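You operate a simulated robot arm through the tools that you are given. There is no shell and no other tool.

You are at the controls of a simulated two-armed robot. One attempt, no reset.

TASK
Ladle soy sauce on the congee and the dumplings, then lid the tub.
Fine: one ladle each, on the tub's congee and the blue plate's dumplings, none spilt; ladle back in its pail; snap the lid on; slide the tub to the end of the counter.

It is judged by the outcome, as a careful person would: the job done as asked, and still so three seconds after it is handed in. It fails if anything else is knocked over, pushed out of place, dropped, spilled or broken. Lids that push on must go on centred and level and be pressed home; caps that screw on are set level and turned clockwise until they are tight.

THE ROBOT
Two 7-joint arms with fingered hands on one trunk that stands fixed in place. Base frame: the origin is at the foot of the trunk, x ahead of it, y to its left, z up. Lengths are in mm, angles in degrees, forces in N, time in s.
The left shoulder is at [70, 145, 1212], the right one opposite. With the tool pointing down near the work surface each hand reaches from about 280 to 760 mm from the base axis, measured 20 degrees to its own side. Payload 3.5 kg a hand.
Tool frame (each hand has its own): the origin (TCP) lies between the finger pads and is the grasp point; the fingertips stand 25 mm ahead of it; z points along the fingers, y is the line along which they close. The gripper opens to 88 mm. The gripper's body begins 29 mm behind the TCP. The gripper is a hand of 4 fingers: y runs from the thumb to the fingers, the wrist lies at [-13, -97, -162] in the tool frame.
Orientation is told as [roll, pitch, yaw] about the base's x, y, z axes, in that order, counted from this pose: with the fingers straight down and the wrist toward the robot, the tool's x, y and z point along [0, 1, 0], [1, 0, 0] and [0, 0, -1] of the base frame.

THE INTERFACE
- The arms move only by the tool jog_arm. It takes "left_targets", "right_targets" or both (then of equal length, played together; a hand with none holds still); each is a list of rows, each a list of 6 numbers: the shift along the tool's x, y, z in cm, then the turn, a rotation vector about the tool's x, y, z in degrees. In form: [[tx, ty, tz, wx, wy, wz], ...]. A call has 1 to 20 rows; each row is the pose to reach, as a shift and turn from the pose commanded when the call began, along the tool's axes at that moment. A row lasts 0.2 s, in which the tool goes at most 50 mm and 8.6 degrees; a call with a longer step from one row to the next is refused whole. Where a pose cannot be reached the arm comes as near as it can. A force on the tool above 40 N (or 10 N above the force at the start of the call, whichever is more), or a blocked arm, ends the call early, and 0.2 s more pass. In this call time passes only in rows, and 0.2 s behind the last. It gives the time, the measured TCP pose, the force on the tool (base axes), the opening and the grip force at its end, in the units of the frame above (readings bear some noise), with the torque about the TCP (base axes, N m) and any sound that the robot's microphone picked up.
- Cameras (640 x 400 px; columns grow to the right, rows downward): "scene" is now at [124.3, -46, 1532.7]; the picture's right is [-0.54, -0.84, 0.00], its down [-0.48, 0.31, -0.82] and it looks along [0.69, -0.44, -0.57] (base axes); focal length 279 px, centre (320, 200). "left" rides on the left gripper at [-64, -83, -98] in its tool frame; the picture's right is [-0.62, -0.37, 0.69], its down [0.71, -0.63, 0.30] and it looks along [0.32, 0.68, 0.65] (tool axes); focal length 265 px, centre (320, 200). "right" rides on the right gripper at [64, -83, -98] in its tool frame; the picture's right is [-0.62, 0.37, -0.69], its down [-0.71, -0.63, 0.30] and it looks along [-0.32, 0.68, 0.65] (tool axes); focal length 265 px, centre (320, 200). There is no depth. A picture from a camera that has moved, and an enlarged one, comes with that camera's place and axes in the base frame and with its lens.
- snapshot(camera): a new picture of that camera. It takes no simulated time.
- move_column(by): slides the trunk up (or, below 0, down) by that many mm; the arms and the scene camera ride with it, the base frame stays. It gives what a move gives, with no picture.
- set_fingers(index, middle, ring, thumb_bend, thumb_turn, hand): sets how far each is bent, from 0 (flat) to 1 (curled in); at 0.3 the hand is open as for a grip, at 0.7 the pads meet at the TCP. One left out holds its place. A second passes; each finger stops where it meets its share of the squeeze, and holds until it gets a number again. It is the only way to open and close the hand. It gives what a move gives, with no picture; readings hold the bend of each and the force on the fingers (four entries, about 0 where the hand has none), thumb and palm. thumb_turn goes from beside the hand (0) to across from the fingers (1), as for a grip.
- aim_head(pan, tilt): turns the head with the scene camera to pan (to the left, within 86 degrees either way) and tilt (down, from -29 to 69), counted from straight ahead of the robot. It gives what a move gives.
- close_up(camera, box): a new picture of the part [left, top, right, bottom] of that camera's present view, enlarged. It takes no simulated time.
- close_job(): hands the job in; it is judged then, once.

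Nothing tells you positions but the pictures and the camera data. Unless the task says otherwise, let go and move clear before handing in.

The tools are called after "Request:" as a command line: name --argument value ..., lists and objects as JSON in quotes. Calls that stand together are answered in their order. jog_arm: Moves the arms, as the interface text tells. Its arguments: {"type":"object","properties":{"left_targets":{"type":"array","items":{"type":"array","items":{"type":"number"}}},"right_targets":{"type":"array","items":{"type":"array","items":{"type":"number"}}}},"required":[]} The other tools are called the same way: move_column (by) slides the trunk up or down; set_fingers (index, middle, ring, thumb_bend, thumb_turn, hand) moves the fingers one by one; aim_head (pan, tilt) turns the head that bears the scene camera; snapshot (camera) takes a picture; close_up (camera, box) takes an enlarged picture of a part of a camera's view; close_job () hands the job in.

At the start:

```text
time_s: 0.0
left_tool_pos: [465.0, -48.6, 1383.0]
left_ee_rot: [0.0, 0.0, 0.1]
left_ft_force: [0.1, -0.4, 0.8]
left_ft_torque: [0.02, -0.01, 0.0]
left_width: 87.6
left_gripper_force: 0.0
left_shape: jaw
left_bend: [0.3, 0.3, 0.3, 0.3, 0.98]
left_finger forces: [0.0, 0.1, 0.0, 0.1, 0.0, 0.0]
right_tool_pos: [394.0, -400.1, 1362.0]
right_ee_rot: [0.0, 0.0, 0.2]
right_ft_force: [-1.5, 0.8, -1.1]
right_ft_torque: [0.01, -0.04, -0.03]
right_width: 87.7
right_gripper_force: 0.1
right_shape: jaw
right_bend: [0.3, 0.3, 0.3, 0.3, 0.98]
right_finger forces: [0.0, 0.0, 0.1, 0.0, 0.1, 0.1]
trunk travel left (down, up): [-775.0, 65.0]
head pan, tilt: [-32.6, 34.5]
```

scene: 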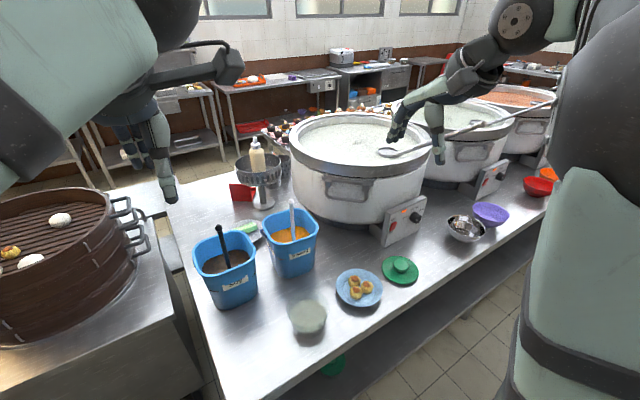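
right: 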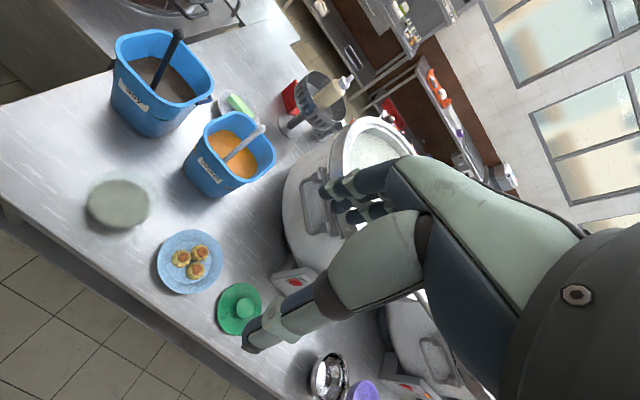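
left: 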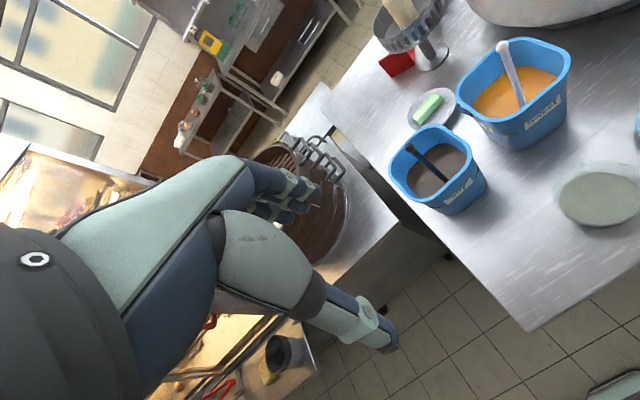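

I see a counter with two blue pails (a dark soy sauce one with a black ladle, and an orange one), a translucent lidded-looking tub, a blue plate of dumplings and a green lid nearby. I'll look closer before moving anything.

Request:
close_up --camera "scene" --box '[180, 180, 340, 350]'

Request:
close_up --camera "scene" --box '[270, 230, 450, 345]'

Request:
close_up --camera "right" --box '[60, 10, 300, 350]'

Request:
close_up --camera "left" --box '[360, 20, 640, 260]'

```text
2.35 times, centred on (260, 265) of scene
camera zoom: at [124.3, -46.0, 1532.7], right [-0.54, -0.84, 0.0], down [-0.48, 0.31, -0.82], along [0.69, -0.44, -0.57], focal length 657 px, centre (461, 47)
```

zoom: 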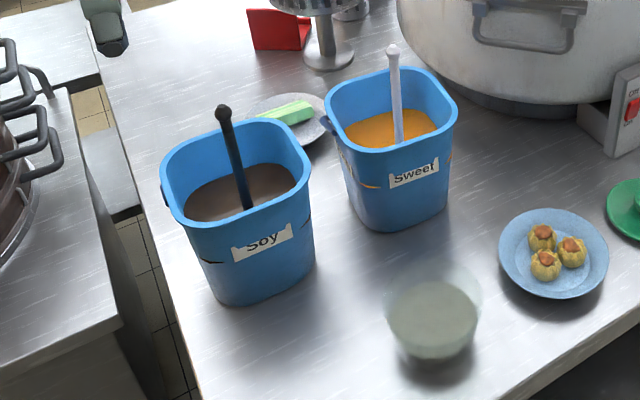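

```text
3.48 times, centred on (360, 288) of scene
camera zoom: at [124.3, -46.0, 1532.7], right [-0.54, -0.84, 0.0], down [-0.48, 0.31, -0.82], along [0.69, -0.44, -0.57], focal length 972 px, centre (181, -104)
```

zoom: 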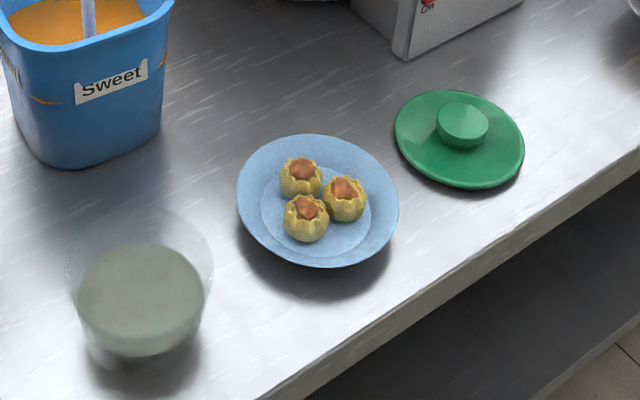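

```text
1.18 times, centred on (180, 180) of right
camera zoom: at [310.4, -334.1, 1461.0], right [0.37, -0.62, 0.69], down [-0.63, -0.71, -0.3], along [0.68, -0.32, -0.65], focal length 312 px, centre (485, 224)
```

zoom: 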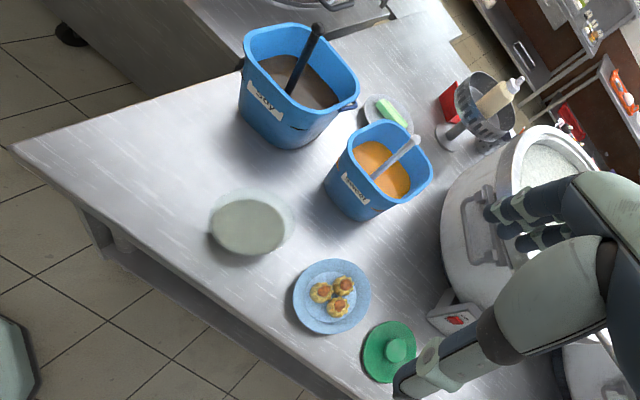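

```text
1.67 times, centred on (500, 140) of left
camera zoom: at [382.1, -110.1, 1482.1], right [-0.37, -0.62, -0.69], down [-0.63, 0.71, -0.3], along [0.68, 0.32, -0.65], focal length 442 px, centre (20, 300)
```

zoom: 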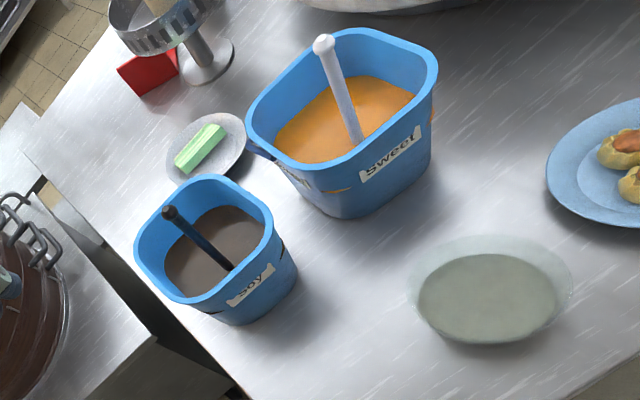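

The soy pail is at the left end, with its ladle leaning away from me; the tub and dumplings stand near the front edge, and the green lid is farther right. I'll take tighter close-ups to see the ladle, the tub rim and the lid.

Request:
close_up --camera "scene" --box '[190, 205, 270, 310]'

Request:
close_up --camera "scene" --box '[280, 270, 345, 345]'

Request:
close_up --camera "scene" --box '[375, 245, 425, 295]'

Request:
close_up --camera "scene" --box '[300, 330, 370, 400]'

Request:
close_up --camera "left" --box '[380, 115, 500, 220]'

Request:
close_up --camera "right" --box '[100, 20, 230, 140]'

```text
3.81 times, centred on (230, 258) of scene
camera zoom: at [124.3, -46.0, 1532.7], right [-0.54, -0.84, 0.0], down [-0.48, 0.31, -0.82], along [0.69, -0.44, -0.57], focal length 1064 px, centre (663, -19)
```

zoom: 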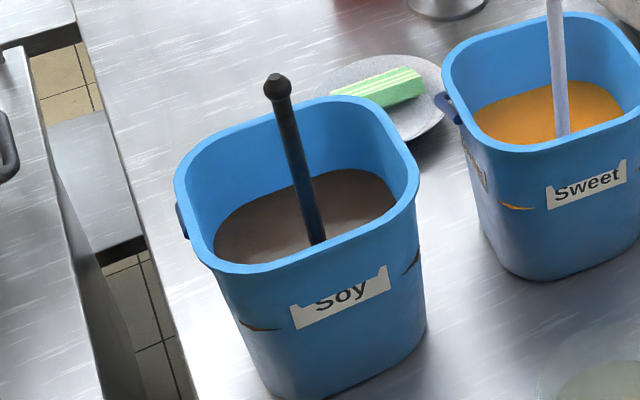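

```text
5.33 times, centred on (312, 308) of scene
camera zoom: at [124.3, -46.0, 1532.7], right [-0.54, -0.84, 0.0], down [-0.48, 0.31, -0.82], along [0.69, -0.44, -0.57], focal length 1490 px, centre (360, -373)
```

zoom: 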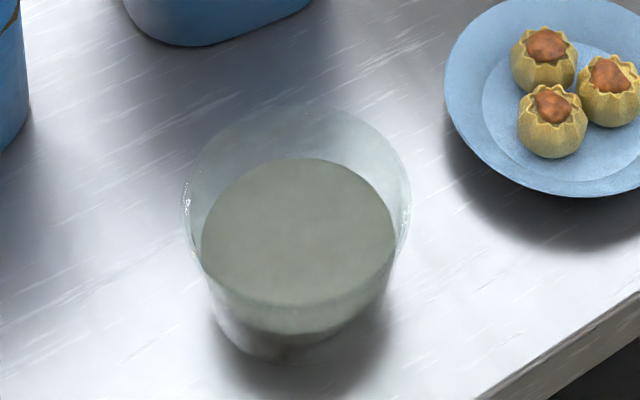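

```text
8.00 times, centred on (400, 270) of scene
camera zoom: at [124.3, -46.0, 1532.7], right [-0.54, -0.84, 0.0], down [-0.48, 0.31, -0.82], along [0.69, -0.44, -0.57], focal length 2235 px, centre (-320, -360)
```

zoom: 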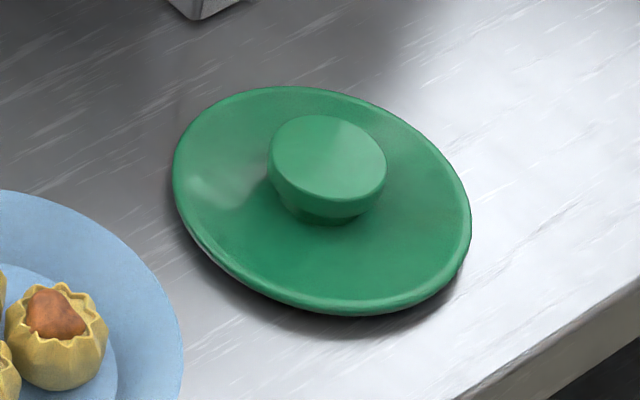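

```text
5.71 times, centred on (335, 365) of scene
camera zoom: at [124.3, -46.0, 1532.7], right [-0.54, -0.84, 0.0], down [-0.48, 0.31, -0.82], along [0.69, -0.44, -0.57], focal length 1596 px, centre (234, -743)
```

zoom: 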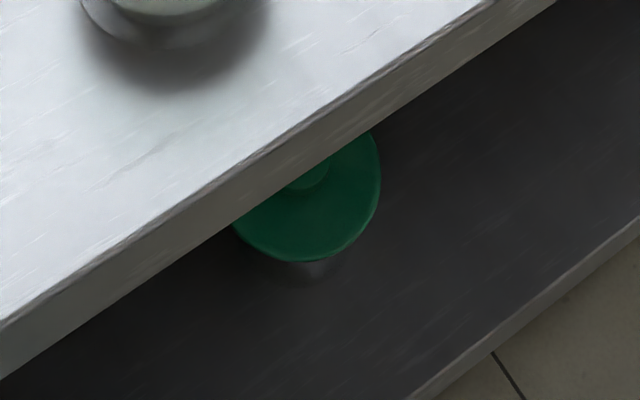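

```text
3.81 times, centred on (440, 168) of left
camera zoom: at [382.1, -110.1, 1482.1], right [-0.37, -0.62, -0.69], down [-0.63, 0.71, -0.3], along [0.68, 0.32, -0.65], focal length 1011 px, centre (-137, 324)
```

zoom: 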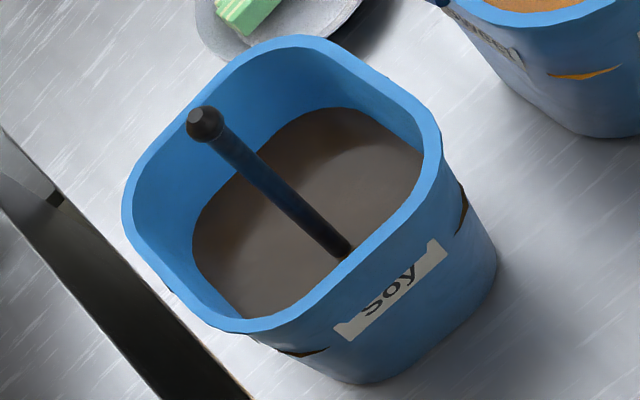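

```text
3.33 times, centred on (165, 80) of right
camera zoom: at [310.4, -334.1, 1461.0], right [0.37, -0.62, 0.69], down [-0.63, -0.71, -0.3], along [0.68, -0.32, -0.65], focal length 885 px, centre (837, 600)
```

zoom: 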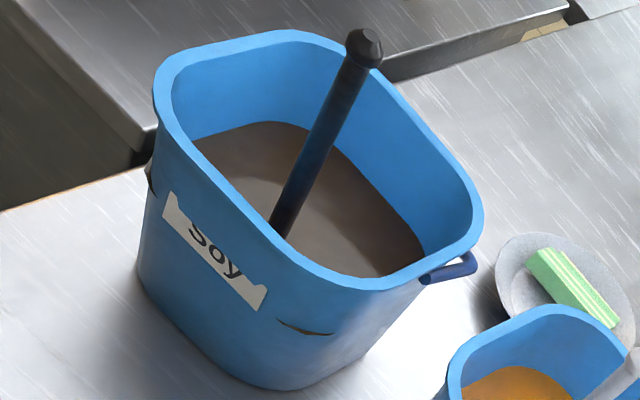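

The second lidded tub sits on the lower shelf and only serves as an example; the lid to use is the one by the plate. I'll lower the trunk a little for a second viewpoint, so I can triangulate heights.

Request:
move_column --by -150

Request:
snapshot --camera "scene"

Request:
snapshot --camera "left"

Request:
snapshot --camera "right"

```text
time_s: 1.8
left_tool_pos: [464.5, -48.1, 1233.2]
left_ee_rot: [0.0, 0.0, 0.1]
left_ft_force: [0.1, -0.5, 0.0]
left_ft_torque: [-0.01, 0.05, 0.01]
left_width: 87.5
left_gripper_force: 0.0
left_shape: jaw
left_bend: [0.3, 0.3, 0.3, 0.3, 0.98]
left_finger forces: [0.0, 0.0, 0.0, 0.0, 0.0, 0.0]
right_tool_pos: [393.9, -400.3, 1211.5]
right_ee_rot: [0.0, 0.1, 0.0]
right_ft_force: [0.0, 0.4, 0.6]
right_ft_torque: [-0.02, 0.0, 0.01]
right_width: 87.7
right_gripper_force: 0.0
right_shape: jaw
right_bend: [0.3, 0.3, 0.3, 0.3, 0.98]
right_finger forces: [0.0, 0.0, 0.0, 0.0, 0.0, 0.0]
trunk travel left (down, up): [-625.0, 215.0]
head pan, tilt: [-32.6, 34.5]
```

```text
taken
camera scene: at [124.2, -45.9, 1382.8], right [-0.54, -0.84, 0.0], down [-0.48, 0.31, -0.82], along [0.69, -0.44, -0.57], focal length 279 px, centre (320, 200)
```

scene: 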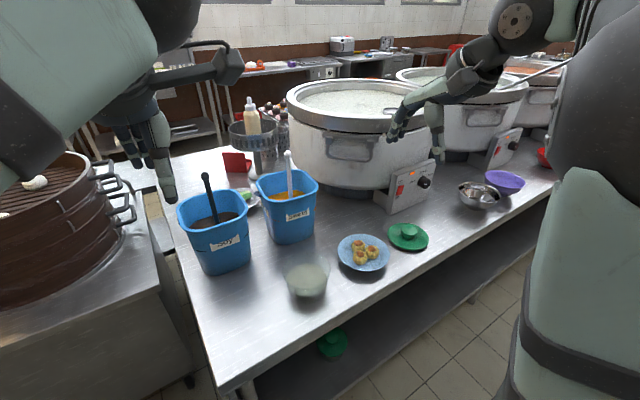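

```text
taken
camera left: at [382.0, -110.0, 1332.2], right [-0.37, -0.62, -0.69], down [-0.63, 0.71, -0.3], along [0.68, 0.32, -0.65], focal length 265 px, centre (320, 200)
```

left: 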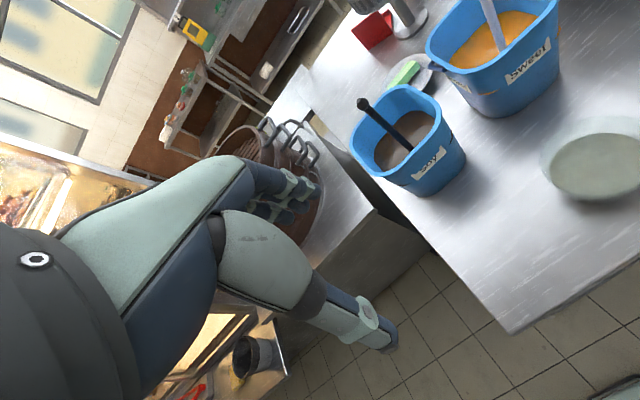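

```text
taken
camera right: at [310.3, -334.1, 1311.1], right [0.37, -0.62, 0.69], down [-0.63, -0.71, -0.3], along [0.68, -0.32, -0.65], focal length 265 px, centre (320, 200)
```

right: 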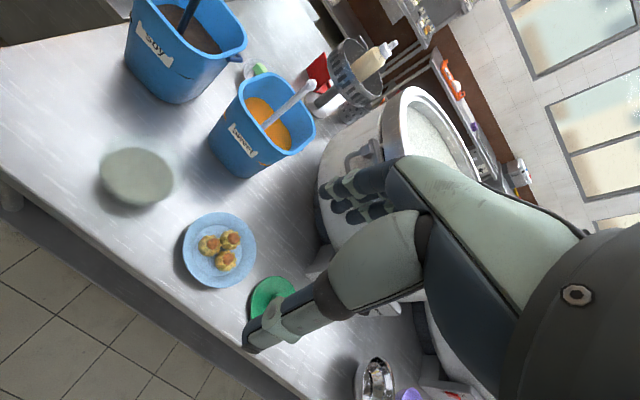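

The counter, pails, tub, plate and lid are all clear from the lower viewpoint. I'll take matching close-ups for triangulation.

Request:
close_up --camera "scene" --box '[165, 165, 265, 280]'

Request:
close_up --camera "scene" --box '[275, 245, 345, 310]'

Request:
close_up --camera "scene" --box '[330, 215, 440, 280]'

Request:
close_up --camera "scene" --box '[160, 220, 400, 400]'

```text
3.48 times, centred on (215, 222) of scene
camera zoom: at [124.2, -45.9, 1382.8], right [-0.54, -0.84, 0.0], down [-0.48, 0.31, -0.82], along [0.69, -0.44, -0.57], focal length 972 px, centre (685, 122)
```

zoom: 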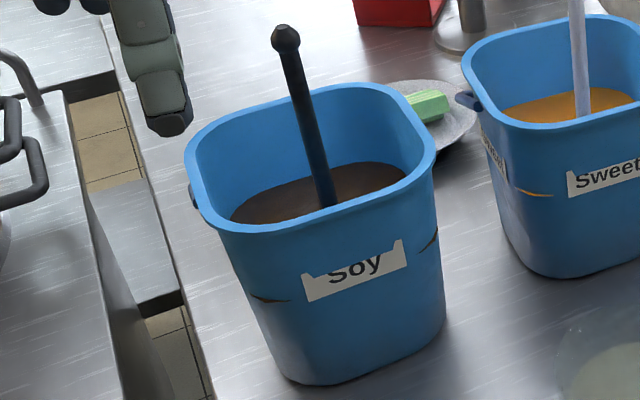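

```text
6.15 times, centred on (310, 278) of scene
camera zoom: at [124.2, -45.9, 1382.8], right [-0.54, -0.84, 0.0], down [-0.48, 0.31, -0.82], along [0.69, -0.44, -0.57], focal length 1719 px, centre (382, -277)
```

zoom: 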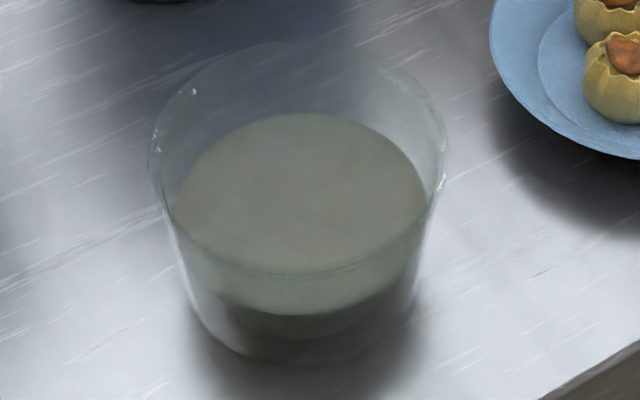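

```text
5.82 times, centred on (385, 248) of scene
camera zoom: at [124.2, -45.9, 1382.8], right [-0.54, -0.84, 0.0], down [-0.48, 0.31, -0.82], along [0.69, -0.44, -0.57], focal length 1626 px, centre (-58, -76)
```

zoom: 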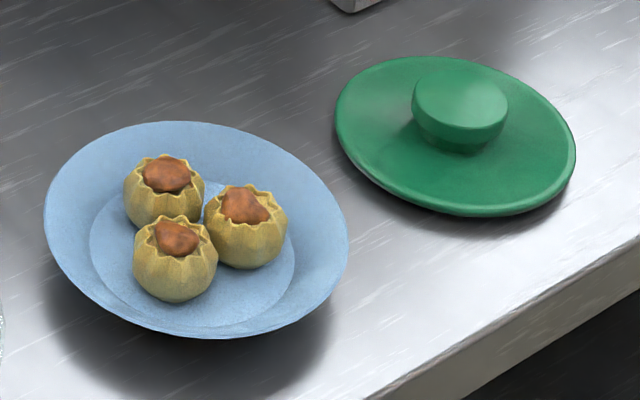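

```text
2.22 times, centred on (280, 310) of scene
camera zoom: at [124.2, -45.9, 1382.8], right [-0.54, -0.84, 0.0], down [-0.48, 0.31, -0.82], along [0.69, -0.44, -0.57], focal length 621 px, centre (409, -44)
```

zoom: 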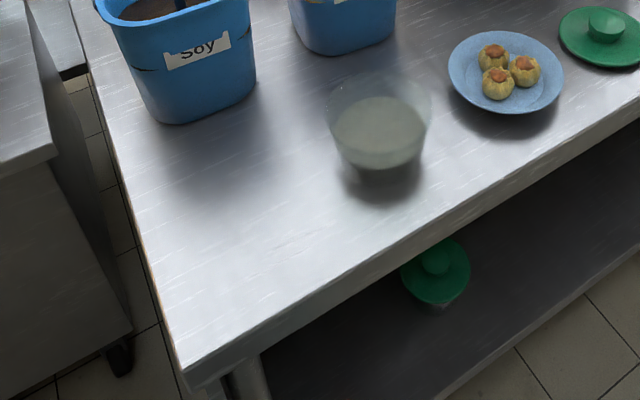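

The counter top is at about z 800, and its left end is near y 0. The soy ladle handle stands nearly upright at about (722, -123) with its top at z 1073, and the pail rim is near 995. I'll turn the right hand to a sideways handshake grip and bring it in front of the pail.

Request:
jog_arm --right_targets '[[1.5, 1.383, 0.508, -3.04, 5.27, 4.34], [3.0, 2.767, 1.017, -6.08, 10.53, 8.68], [4.5, 4.15, 1.525, -9.13, 15.8, 13.03], [6.0, 5.533, 2.033, -12.17, 21.07, 17.37], [7.5, 6.917, 2.542, -15.21, 26.33, 21.71], [9.0, 8.3, 3.05, -18.25, 31.6, 26.05], [10.5, 9.683, 3.558, -21.29, 36.87, 30.39], [12.0, 11.067, 4.067, -24.33, 42.13, 34.73], [13.5, 12.45, 4.575, -27.38, 47.4, 39.08], [15.0, 13.833, 5.083, -30.42, 52.67, 43.42], [16.5, 15.217, 5.592, -33.46, 57.93, 47.76], [18.0, 16.6, 6.1, -36.5, 63.2, 52.1]]'

Request:
snapshot --camera "scene"

Request:
snapshot --camera "right"

Request:
snapshot --camera "left"

```text
time_s: 4.3
left_tool_pos: [465.4, -46.5, 1233.1]
left_ee_rot: [-0.1, 0.1, 0.1]
left_ft_force: [-0.7, 0.1, 0.3]
left_ft_torque: [-0.01, 0.0, -0.02]
left_width: 87.6
left_gripper_force: 0.0
left_shape: jaw
left_bend: [0.3, 0.3, 0.3, 0.3, 0.98]
left_finger forces: [0.0, 0.1, 0.0, 0.1, 0.1, 0.1]
right_tool_pos: [565.7, -225.6, 1147.8]
right_ee_rot: [70.5, 0.7, -60.3]
right_ft_force: [-0.5, 0.1, -0.1]
right_ft_torque: [-0.02, 0.0, -0.01]
right_width: 88.0
right_gripper_force: 0.1
right_shape: jaw
right_bend: [0.3, 0.3, 0.3, 0.3, 0.98]
right_finger forces: [0.1, 0.1, 0.0, 0.0, 0.1, 0.0]
right hand out of reach, approached as far as the arm can: row 10, 11, 12
trunk travel left (down, up): [-625.0, 215.0]
head pan, tilt: [-32.6, 34.5]
```

```text
taken
camera scene: at [124.7, -44.9, 1382.7], right [-0.54, -0.84, 0.0], down [-0.48, 0.3, -0.82], along [0.69, -0.45, -0.57], focal length 279 px, centre (320, 200)
```

scene: 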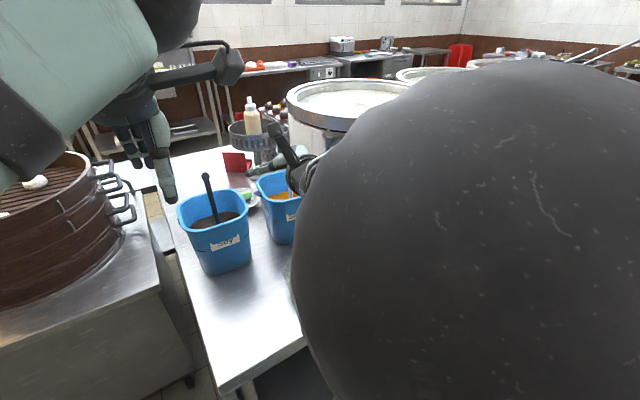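

```text
taken
camera right: at [462.2, -189.9, 1242.7], right [-0.57, -0.74, -0.36], down [-0.27, 0.58, -0.77], along [0.78, -0.34, -0.53], focal length 265 px, centre (320, 200)
```

right: 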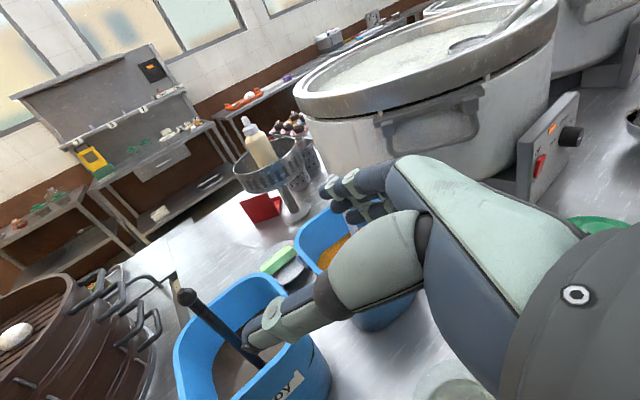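

```text
taken
camera left: at [382.5, -109.0, 1332.2], right [-0.37, -0.62, -0.69], down [-0.63, 0.71, -0.3], along [0.68, 0.32, -0.65], focal length 265 px, centre (320, 200)
```

left: 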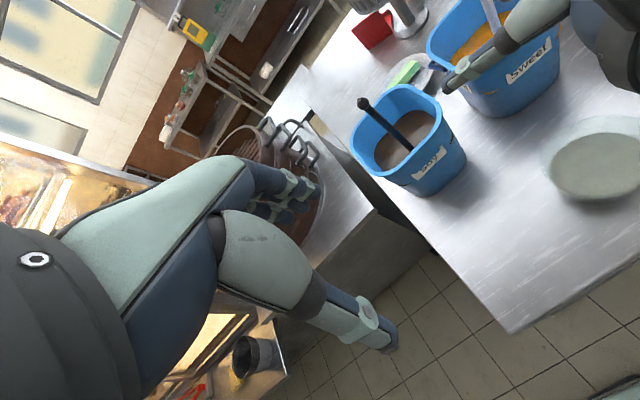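

The hand reached the handshake orientation, but at the edge of its wrist range. Pointing the fingers more to the left (yaw −30) should be easier, so I'll turn that way and hover above the soy ladle handle.

Request:
jog_arm --right_targets '[[1.022, -0.03, 1.638, 2.82, 0, -1.03], [2.044, -0.06, 3.276, 5.64, 0, -2.06], [3.066, -0.09, 4.914, 8.46, 0, -3.09], [4.088, -0.12, 6.552, 11.28, 0, -4.12], [5.11, -0.15, 8.19, 14.1, 0, -5.15], [6.132, -0.18, 9.828, 16.92, 0, -6.18], [7.154, -0.21, 11.466, 19.74, 0, -7.21], [8.176, -0.24, 13.104, 22.56, 0, -8.24], [9.198, -0.27, 14.742, 25.38, 0, -9.27], [10.22, -0.3, 16.38, 28.2, 0, -10.3]]'

Request:
snapshot --camera "scene"

Request:
snapshot --camera "right"

Request:
snapshot --camera "left"

```text
time_s: 6.5
left_tool_pos: [466.1, -48.9, 1232.8]
left_ee_rot: [0.0, 0.1, 0.0]
left_ft_force: [-0.1, -0.4, -0.1]
left_ft_torque: [0.02, 0.03, 0.01]
left_width: 87.7
left_gripper_force: 0.1
left_shape: jaw
left_bend: [0.3, 0.3, 0.3, 0.3, 0.98]
left_finger forces: [0.1, 0.0, 0.1, 0.0, 0.0, 0.1]
right_tool_pos: [729.6, -127.0, 1187.7]
right_ee_rot: [70.1, 0.0, -30.0]
right_ft_force: [0.4, 0.0, 0.5]
right_ft_torque: [-0.01, 0.02, -0.02]
right_width: 87.8
right_gripper_force: 0.1
right_shape: jaw
right_bend: [0.3, 0.3, 0.3, 0.3, 0.98]
right_finger forces: [0.0, 0.1, 0.0, 0.1, 0.0, 0.1]
trunk travel left (down, up): [-625.0, 215.0]
head pan, tilt: [-32.6, 34.5]
```

```text
taken
camera scene: at [125.8, -46.2, 1382.6], right [-0.54, -0.84, 0.0], down [-0.48, 0.31, -0.82], along [0.69, -0.44, -0.57], focal length 279 px, centre (320, 200)
```

scene: 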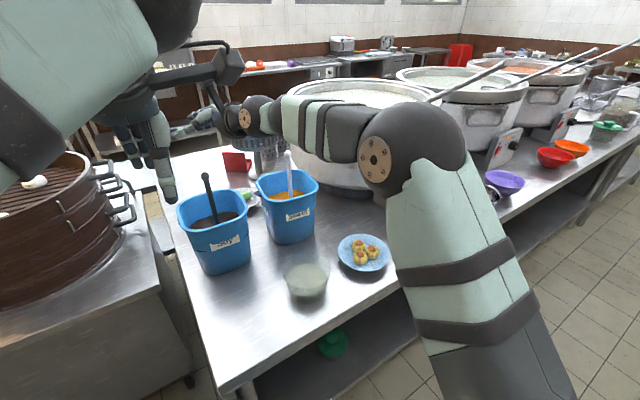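

```text
taken
camera right: at [621.3, -144.5, 1282.3], right [-0.11, -0.93, -0.35], down [-0.52, 0.35, -0.78], along [0.84, 0.09, -0.53], focal length 265 px, centre (320, 200)
```

right: 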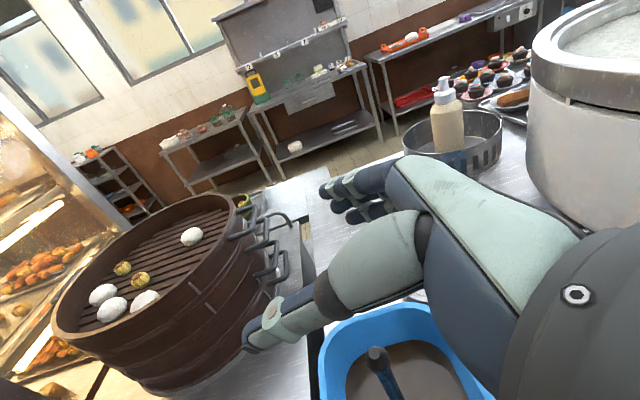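

```text
taken
camera left: at [383.5, -110.2, 1331.7], right [-0.37, -0.62, -0.69], down [-0.63, 0.71, -0.3], along [0.68, 0.32, -0.65], focal length 265 px, centre (320, 200)
```

left: 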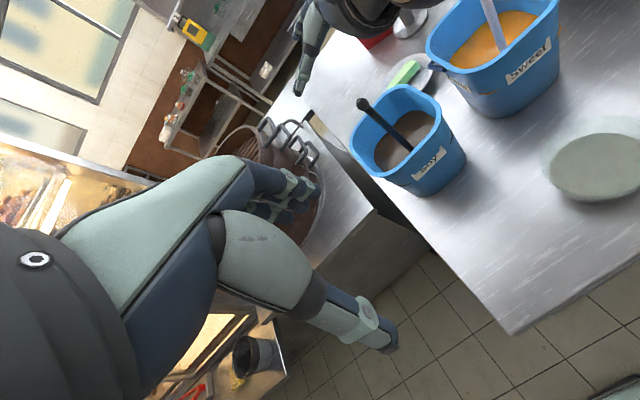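

The arm is comfortable in this pose, and the handle knob is directly under the hand at about (722, -125). I'll centre on it and come down partway.

Request:
jog_arm --right_targets '[[-1.66, -0.155, 0.57, 0, 0, 0], [-3.31, -0.31, 1.135, 0, 0, 0], [-4.97, -0.465, 1.7, 0, 0, 0], [-6.62, -0.62, 2.27, 0, 0, 0]]'

Request:
snapshot --camera "right"

Request:
close_up --camera "scene" --box '[150, 80, 300, 280]'

Request:
close_up --camera "left" --box '[280, 0, 480, 200]'

```text
time_s: 7.5
left_tool_pos: [465.6, -48.0, 1233.5]
left_ee_rot: [0.0, 0.0, 0.0]
left_ft_force: [0.1, 1.1, -0.5]
left_ft_torque: [0.02, 0.02, -0.01]
left_width: 87.4
left_gripper_force: 0.0
left_shape: jaw
left_bend: [0.3, 0.3, 0.3, 0.3, 0.98]
left_finger forces: [0.0, 0.0, 0.0, 0.0, 0.0, 0.0]
right_tool_pos: [723.2, -121.5, 1117.7]
right_ee_rot: [70.0, 0.0, -29.9]
right_ft_force: [0.4, -0.9, 0.2]
right_ft_torque: [0.01, 0.0, -0.01]
right_width: 87.4
right_gripper_force: 0.0
right_shape: jaw
right_bend: [0.3, 0.3, 0.3, 0.3, 0.98]
right_finger forces: [0.0, 0.0, 0.1, 0.0, 0.1, 0.0]
trunk travel left (down, up): [-625.0, 215.0]
head pan, tilt: [-32.6, 34.5]
```

```text
taken
camera right: at [615.2, -141.1, 1211.6], right [-0.11, -0.93, -0.35], down [-0.52, 0.35, -0.78], along [0.84, 0.09, -0.53], focal length 265 px, centre (320, 200)
```

right: 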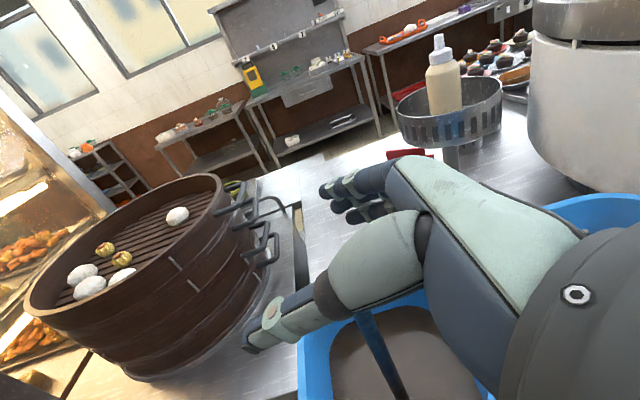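

```text
2.00 times, centred on (225, 180) of scene
camera zoom: at [125.0, -46.2, 1382.7], right [-0.54, -0.84, 0.0], down [-0.48, 0.31, -0.82], along [0.69, -0.44, -0.57], focal length 559 px, centre (510, 240)
```

zoom: 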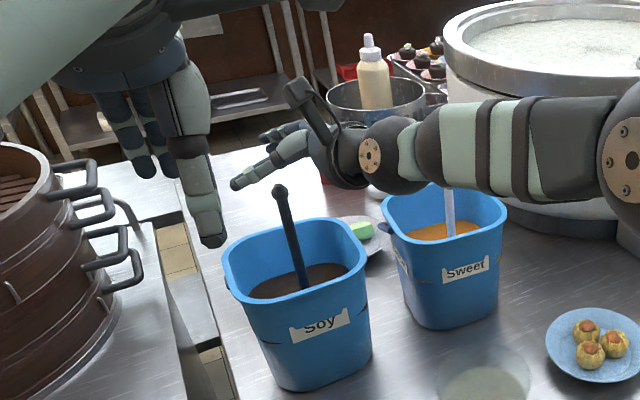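

```text
2.00 times, centred on (380, 100) of left
camera zoom: at [382.8, -110.3, 1331.9], right [-0.37, -0.62, -0.69], down [-0.63, 0.71, -0.3], along [0.68, 0.32, -0.65], focal length 531 px, centre (200, 400)
```

zoom: 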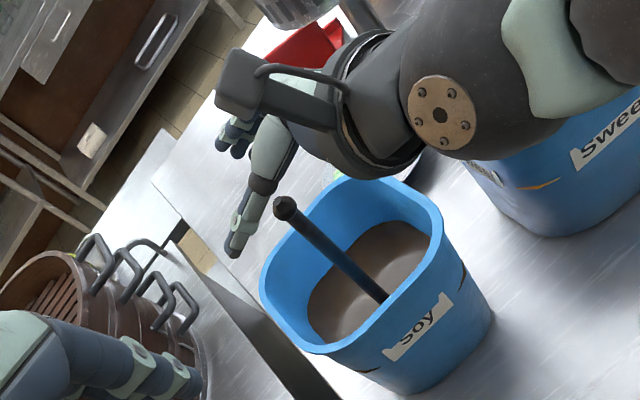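

The handle is lined up between thumb and fingers. I'll descend the last 80 mm to the grip height.

Request:
jog_arm --right_targets '[[-1.5, 0.04, 0.52, 0, 0, 0], [-3.0, 0.08, 1.03, 0, 0, 0], [-4.5, 0.13, 1.55, 0, 0, 0], [-6.1, 0.17, 2.07, 0, 0, 0], [-7.58, 0.21, 2.58, 0, 0, 0]]'

Request:
snapshot --camera "right"

Request:
close_up --camera "scene" --box '[150, 120, 300, 280]'

Request:
close_up --camera "left" --box '[300, 20, 480, 200]'

```text
time_s: 8.8
left_tool_pos: [465.1, -48.4, 1233.7]
left_ee_rot: [0.1, 0.1, 0.0]
left_ft_force: [-0.9, 0.2, 0.5]
left_ft_torque: [-0.03, 0.01, -0.01]
left_width: 87.5
left_gripper_force: 0.0
left_shape: jaw
left_bend: [0.3, 0.3, 0.3, 0.3, 0.98]
left_finger forces: [0.1, 0.0, 0.1, 0.0, 0.0, 0.0]
right_tool_pos: [722.1, -126.7, 1037.5]
right_ee_rot: [70.0, 0.0, -30.0]
right_ft_force: [-0.2, -0.8, 0.8]
right_ft_torque: [0.01, -0.02, 0.0]
right_width: 87.8
right_gripper_force: 0.0
right_shape: jaw
right_bend: [0.3, 0.3, 0.3, 0.3, 0.98]
right_finger forces: [0.1, 0.0, 0.0, 0.0, 0.0, 0.1]
trunk travel left (down, up): [-625.0, 215.0]
head pan, tilt: [-32.6, 34.5]
```

```text
taken
camera right: at [615.0, -146.0, 1132.1], right [-0.11, -0.93, -0.35], down [-0.52, 0.35, -0.78], along [0.84, 0.09, -0.53], focal length 265 px, centre (320, 200)
```

right: 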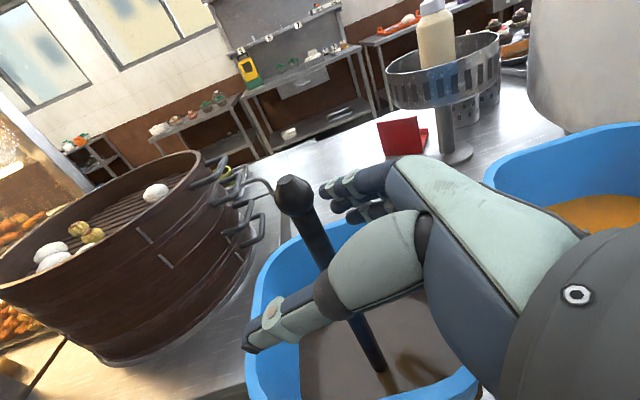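

```text
2.50 times, centred on (225, 200) of scene
camera zoom: at [124.9, -46.2, 1382.7], right [-0.54, -0.84, 0.0], down [-0.48, 0.31, -0.82], along [0.69, -0.44, -0.57], focal length 698 px, centre (558, 200)
```

zoom: 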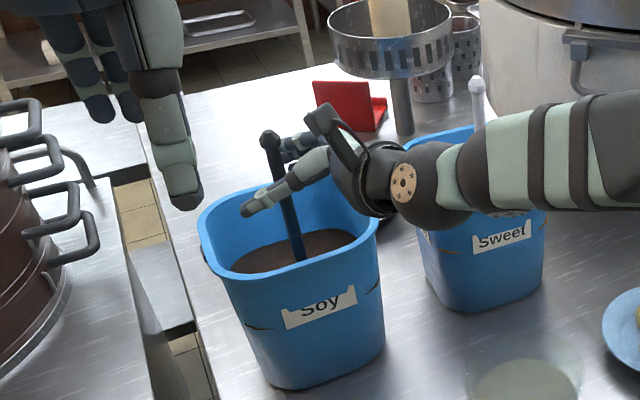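

```text
2.22 times, centred on (390, 110) of left
camera zoom: at [382.7, -110.3, 1332.0], right [-0.37, -0.62, -0.69], down [-0.63, 0.71, -0.3], along [0.68, 0.32, -0.65], focal length 590 px, centre (164, 400)
```

zoom: 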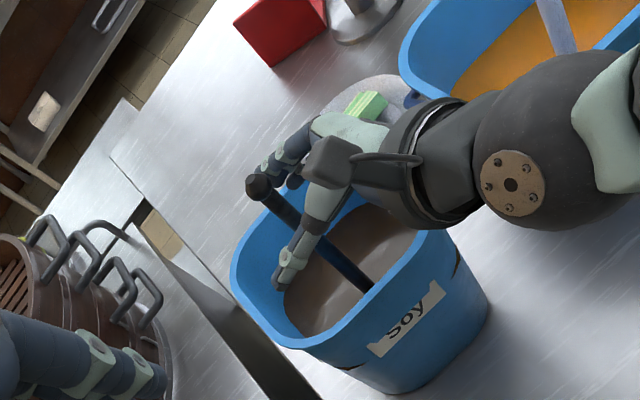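

The handle stands between thumb and fingers and passes the grasp point. I'll start closing in two steps, checking alignment in between.

Request:
set_fingers --hand "right" --index 0.55 --middle 0.55 --ring 0.55 --thumb_bend 0.55 --thumb_turn 1.0

Request:
snapshot --camera "right"

Request:
close_up --camera "left" --box '[340, 50, 440, 150]'

```text
time_s: 9.8
left_tool_pos: [465.7, -47.6, 1233.4]
left_ee_rot: [0.1, 0.0, -0.1]
left_ft_force: [0.0, 0.1, 0.0]
left_ft_torque: [0.03, -0.03, 0.02]
left_width: 87.5
left_gripper_force: 0.1
left_shape: jaw
left_bend: [0.3, 0.3, 0.3, 0.3, 0.98]
left_finger forces: [0.0, 0.1, 0.1, 0.0, 0.1, 0.0]
right_tool_pos: [722.3, -126.7, 1038.3]
right_ee_rot: [70.0, 0.0, -30.0]
right_ft_force: [0.4, 0.5, -0.1]
right_ft_torque: [0.01, 0.02, 0.01]
right_width: 31.0
right_gripper_force: 0.0
right_shape: fingers
right_bend: [0.55, 0.55, 0.55, 0.55, 1.0]
right_finger forces: [0.0, 0.1, 0.0, 0.0, 0.1, 0.1]
trunk travel left (down, up): [-625.0, 215.0]
head pan, tilt: [-32.6, 34.5]
```

```text
taken
camera right: at [614.7, -145.7, 1132.9], right [-0.11, -0.93, -0.35], down [-0.52, 0.35, -0.78], along [0.84, 0.09, -0.53], focal length 265 px, centre (320, 200)
```

right: 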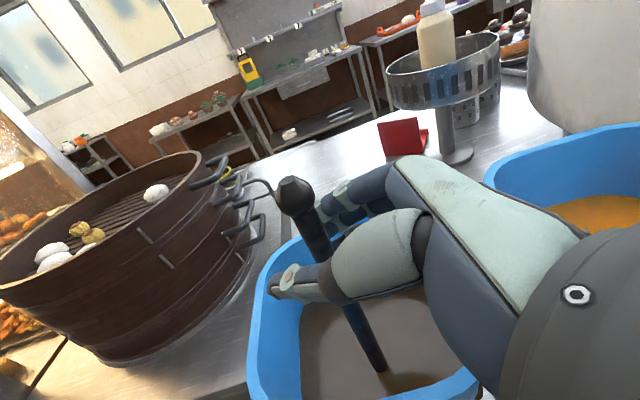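

```text
4.00 times, centred on (390, 100) of left
camera zoom: at [382.2, -110.0, 1332.1], right [-0.37, -0.62, -0.69], down [-0.63, 0.71, -0.3], along [0.68, 0.32, -0.65], focal length 1062 px, centre (40, 600)
```

zoom: 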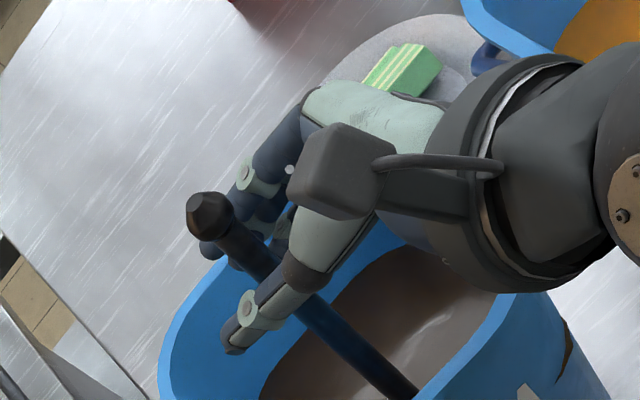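

The handle is neatly between thumb and fingers with no contact yet. I'll close the grip.

Request:
set_fingers --hand "right" --index 0.8 --middle 0.8 --ring 0.8 --thumb_bend 0.8

Request:
snapshot --camera "right"

Request:
close_up --camera "left" --box '[340, 50, 480, 200]'

Request:
close_up --camera "scene" --box '[170, 140, 270, 280]'

```text
time_s: 10.8
left_tool_pos: [465.1, -47.5, 1232.9]
left_ee_rot: [-0.1, 0.0, 0.0]
left_ft_force: [0.5, -0.3, 0.6]
left_ft_torque: [0.0, -0.03, 0.02]
left_width: 87.7
left_gripper_force: 0.1
left_shape: jaw
left_bend: [0.3, 0.3, 0.3, 0.3, 0.98]
left_finger forces: [0.0, 0.0, 0.1, 0.1, 0.0, 0.1]
right_tool_pos: [721.7, -127.6, 1038.3]
right_ee_rot: [70.1, 0.0, -30.0]
right_ft_force: [-0.8, -0.1, -1.1]
right_ft_torque: [0.0, -0.01, 0.05]
right_width: 0.0
right_gripper_force: 0.0
right_shape: fingers
right_bend: [0.77, 0.79, 0.8, 0.74, 1.0]
right_finger forces: [0.1, 0.0, 0.0, 0.0, 0.0, 0.0]
trunk travel left (down, up): [-625.0, 215.0]
head pan, tilt: [-32.6, 34.5]
```

```text
taken
camera right: at [614.6, -145.7, 1132.9], right [-0.11, -0.93, -0.35], down [-0.52, 0.35, -0.78], along [0.84, 0.09, -0.53], focal length 265 px, centre (320, 200)
```

right: 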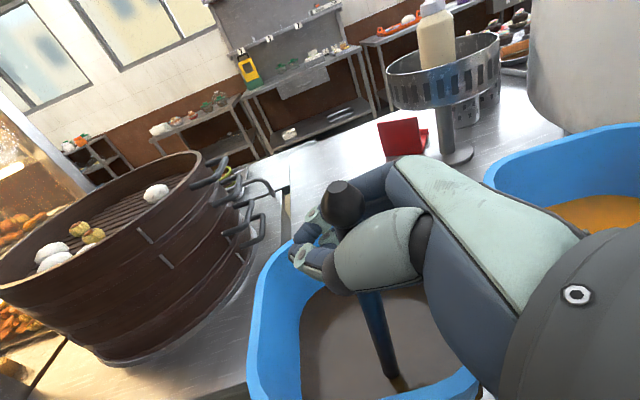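

```text
2.67 times, centred on (410, 125) of left
camera zoom: at [382.2, -110.0, 1332.1], right [-0.37, -0.62, -0.69], down [-0.63, 0.71, -0.3], along [0.68, 0.32, -0.65], focal length 708 px, centre (80, 400)
```

zoom: 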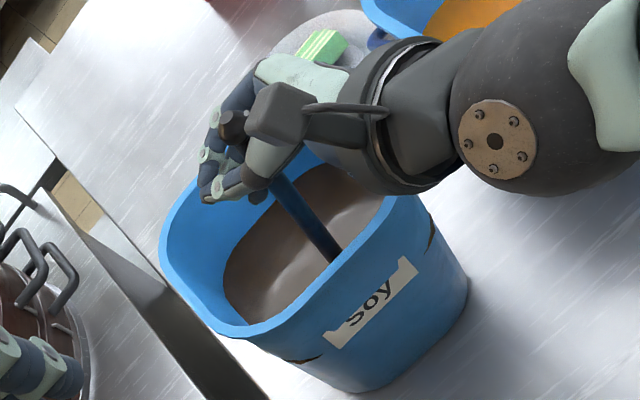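

```text
2.86 times, centred on (220, 210) of scene
camera zoom: at [124.4, -45.9, 1382.7], right [-0.54, -0.84, 0.0], down [-0.48, 0.31, -0.82], along [0.69, -0.44, -0.57], focal length 798 px, centre (606, 171)
```

zoom: 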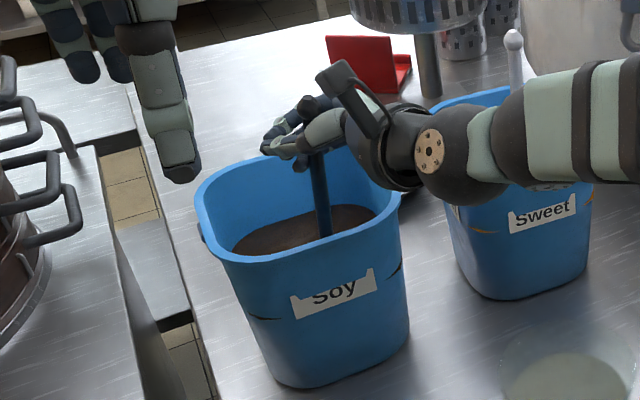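

The fingers closed in front of the handle and drew it back against the palm, so it's caged but not yet squeezed. I'll shift the hand forward so the handle stays upright, level the hand a little, then wrap firmly.

Request:
jog_arm --right_targets '[[0.35, 0, 0.53, 0, 3, 0], [0.7, 0, 1.07, 0, 6, 0], [1.05, 0, 1.6, 0, 9, 0], [1.41, 0, 2.14, 0, 12, 0]]'

Request:
snapshot --camera "right"

Request:
close_up --camera "left" --box '[340, 50, 480, 200]'

Request:
close_up --camera "scene" --box '[170, 140, 270, 280]'

```text
time_s: 11.8
left_tool_pos: [464.7, -47.7, 1232.5]
left_ee_rot: [0.1, 0.0, 0.1]
left_ft_force: [-0.5, -0.4, 0.4]
left_ft_torque: [0.0, 0.04, 0.0]
left_width: 87.5
left_gripper_force: 0.1
left_shape: jaw
left_bend: [0.3, 0.3, 0.3, 0.3, 0.98]
left_finger forces: [0.0, 0.0, 0.1, 0.0, 0.1, 0.1]
right_tool_pos: [736.4, -105.9, 1042.0]
right_ee_rot: [82.1, -0.1, -30.1]
right_ft_force: [-0.4, -0.6, -0.7]
right_ft_torque: [-0.01, 0.01, -0.05]
right_width: 0.0
right_gripper_force: 0.0
right_shape: fingers
right_bend: [0.77, 0.79, 0.8, 0.74, 1.0]
right_finger forces: [0.0, 0.1, 0.0, 0.1, 0.1, 0.1]
trunk travel left (down, up): [-625.0, 215.0]
head pan, tilt: [-32.6, 34.5]
```

```text
taken
camera right: at [620.0, -139.7, 1120.9], right [-0.07, -0.85, -0.52], down [-0.44, 0.49, -0.75], along [0.89, 0.18, -0.41], focal length 265 px, centre (320, 200)
```

right: 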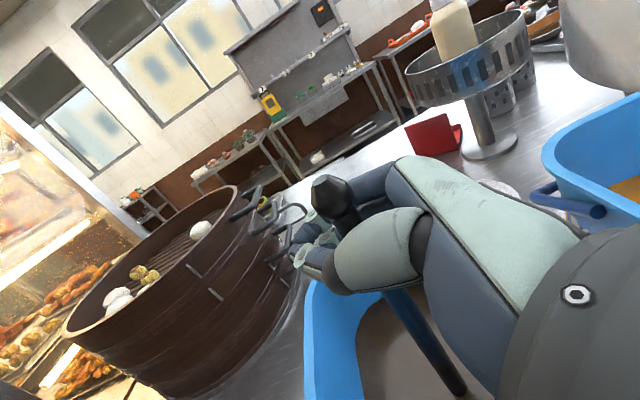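

```text
2.67 times, centred on (410, 125) of left
camera zoom: at [382.7, -110.0, 1332.0], right [-0.37, -0.62, -0.69], down [-0.63, 0.71, -0.3], along [0.68, 0.32, -0.65], focal length 708 px, centre (80, 400)
```

zoom: 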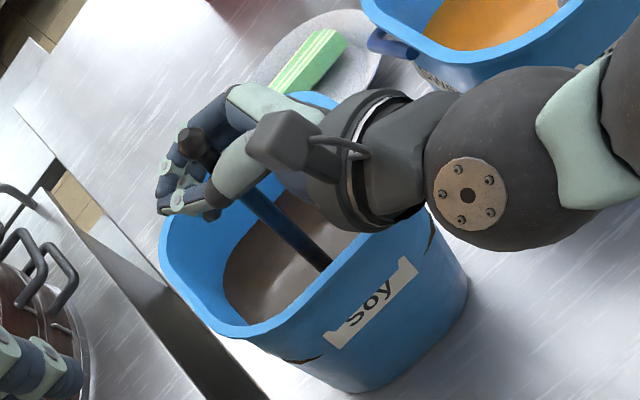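

```text
2.86 times, centred on (220, 210) of scene
camera zoom: at [124.9, -46.0, 1382.7], right [-0.54, -0.84, 0.0], down [-0.48, 0.31, -0.82], along [0.69, -0.44, -0.57], focal length 798 px, centre (606, 171)
```

zoom: 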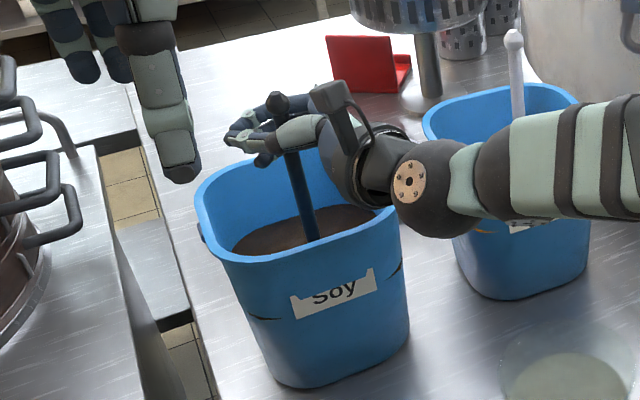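

The handle is upright again and rests against the palm inside the curled fingers. Now I'll tighten the wrap.

Request:
set_fingers --hand "right" --index 0.9 --middle 0.9 --ring 0.9 --thumb_bend 0.85

Request:
snapshot --camera "right"

Request:
close_up --camera "left" --box '[340, 50, 480, 200]'

```text
time_s: 12.8
left_tool_pos: [465.8, -47.1, 1233.2]
left_ee_rot: [0.0, 0.0, 0.0]
left_ft_force: [0.0, -0.1, 0.6]
left_ft_torque: [0.02, 0.01, 0.03]
left_width: 87.6
left_gripper_force: 0.0
left_shape: jaw
left_bend: [0.3, 0.3, 0.3, 0.3, 0.98]
left_finger forces: [0.1, 0.1, 0.0, 0.1, 0.0, 0.0]
right_tool_pos: [736.5, -104.9, 1042.9]
right_ee_rot: [82.1, 0.0, -30.1]
right_ft_force: [-0.1, 1.0, 0.2]
right_ft_torque: [-0.01, 0.01, -0.02]
right_width: 0.2
right_gripper_force: 0.0
right_shape: fingers
right_bend: [0.78, 0.89, 0.9, 0.75, 1.0]
right_finger forces: [0.1, 0.0, 0.1, 0.0, 0.0, 0.0]
trunk travel left (down, up): [-625.0, 215.0]
head pan, tilt: [-32.6, 34.5]
```

```text
taken
camera right: at [619.6, -139.6, 1121.1], right [-0.07, -0.85, -0.52], down [-0.44, 0.49, -0.75], along [0.89, 0.18, -0.41], focal length 265 px, centre (320, 200)
```

right: 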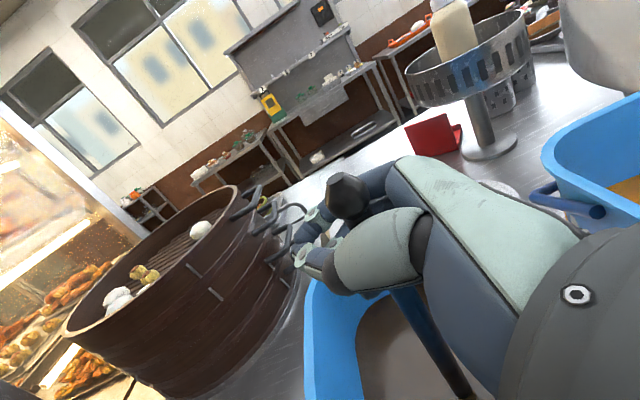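

```text
2.67 times, centred on (410, 125) of left
camera zoom: at [382.3, -110.0, 1332.1], right [-0.37, -0.62, -0.69], down [-0.63, 0.71, -0.3], along [0.68, 0.32, -0.65], focal length 708 px, centre (80, 400)
```

zoom: 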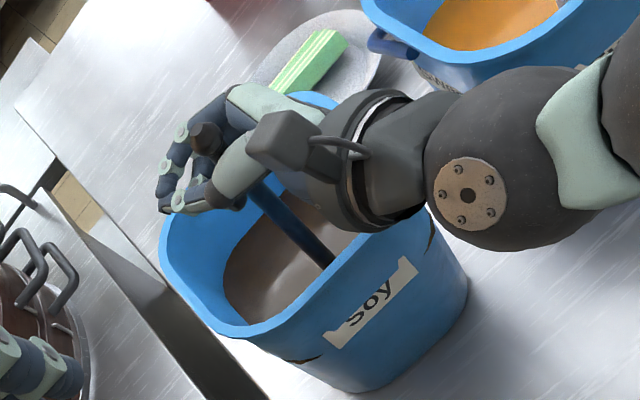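

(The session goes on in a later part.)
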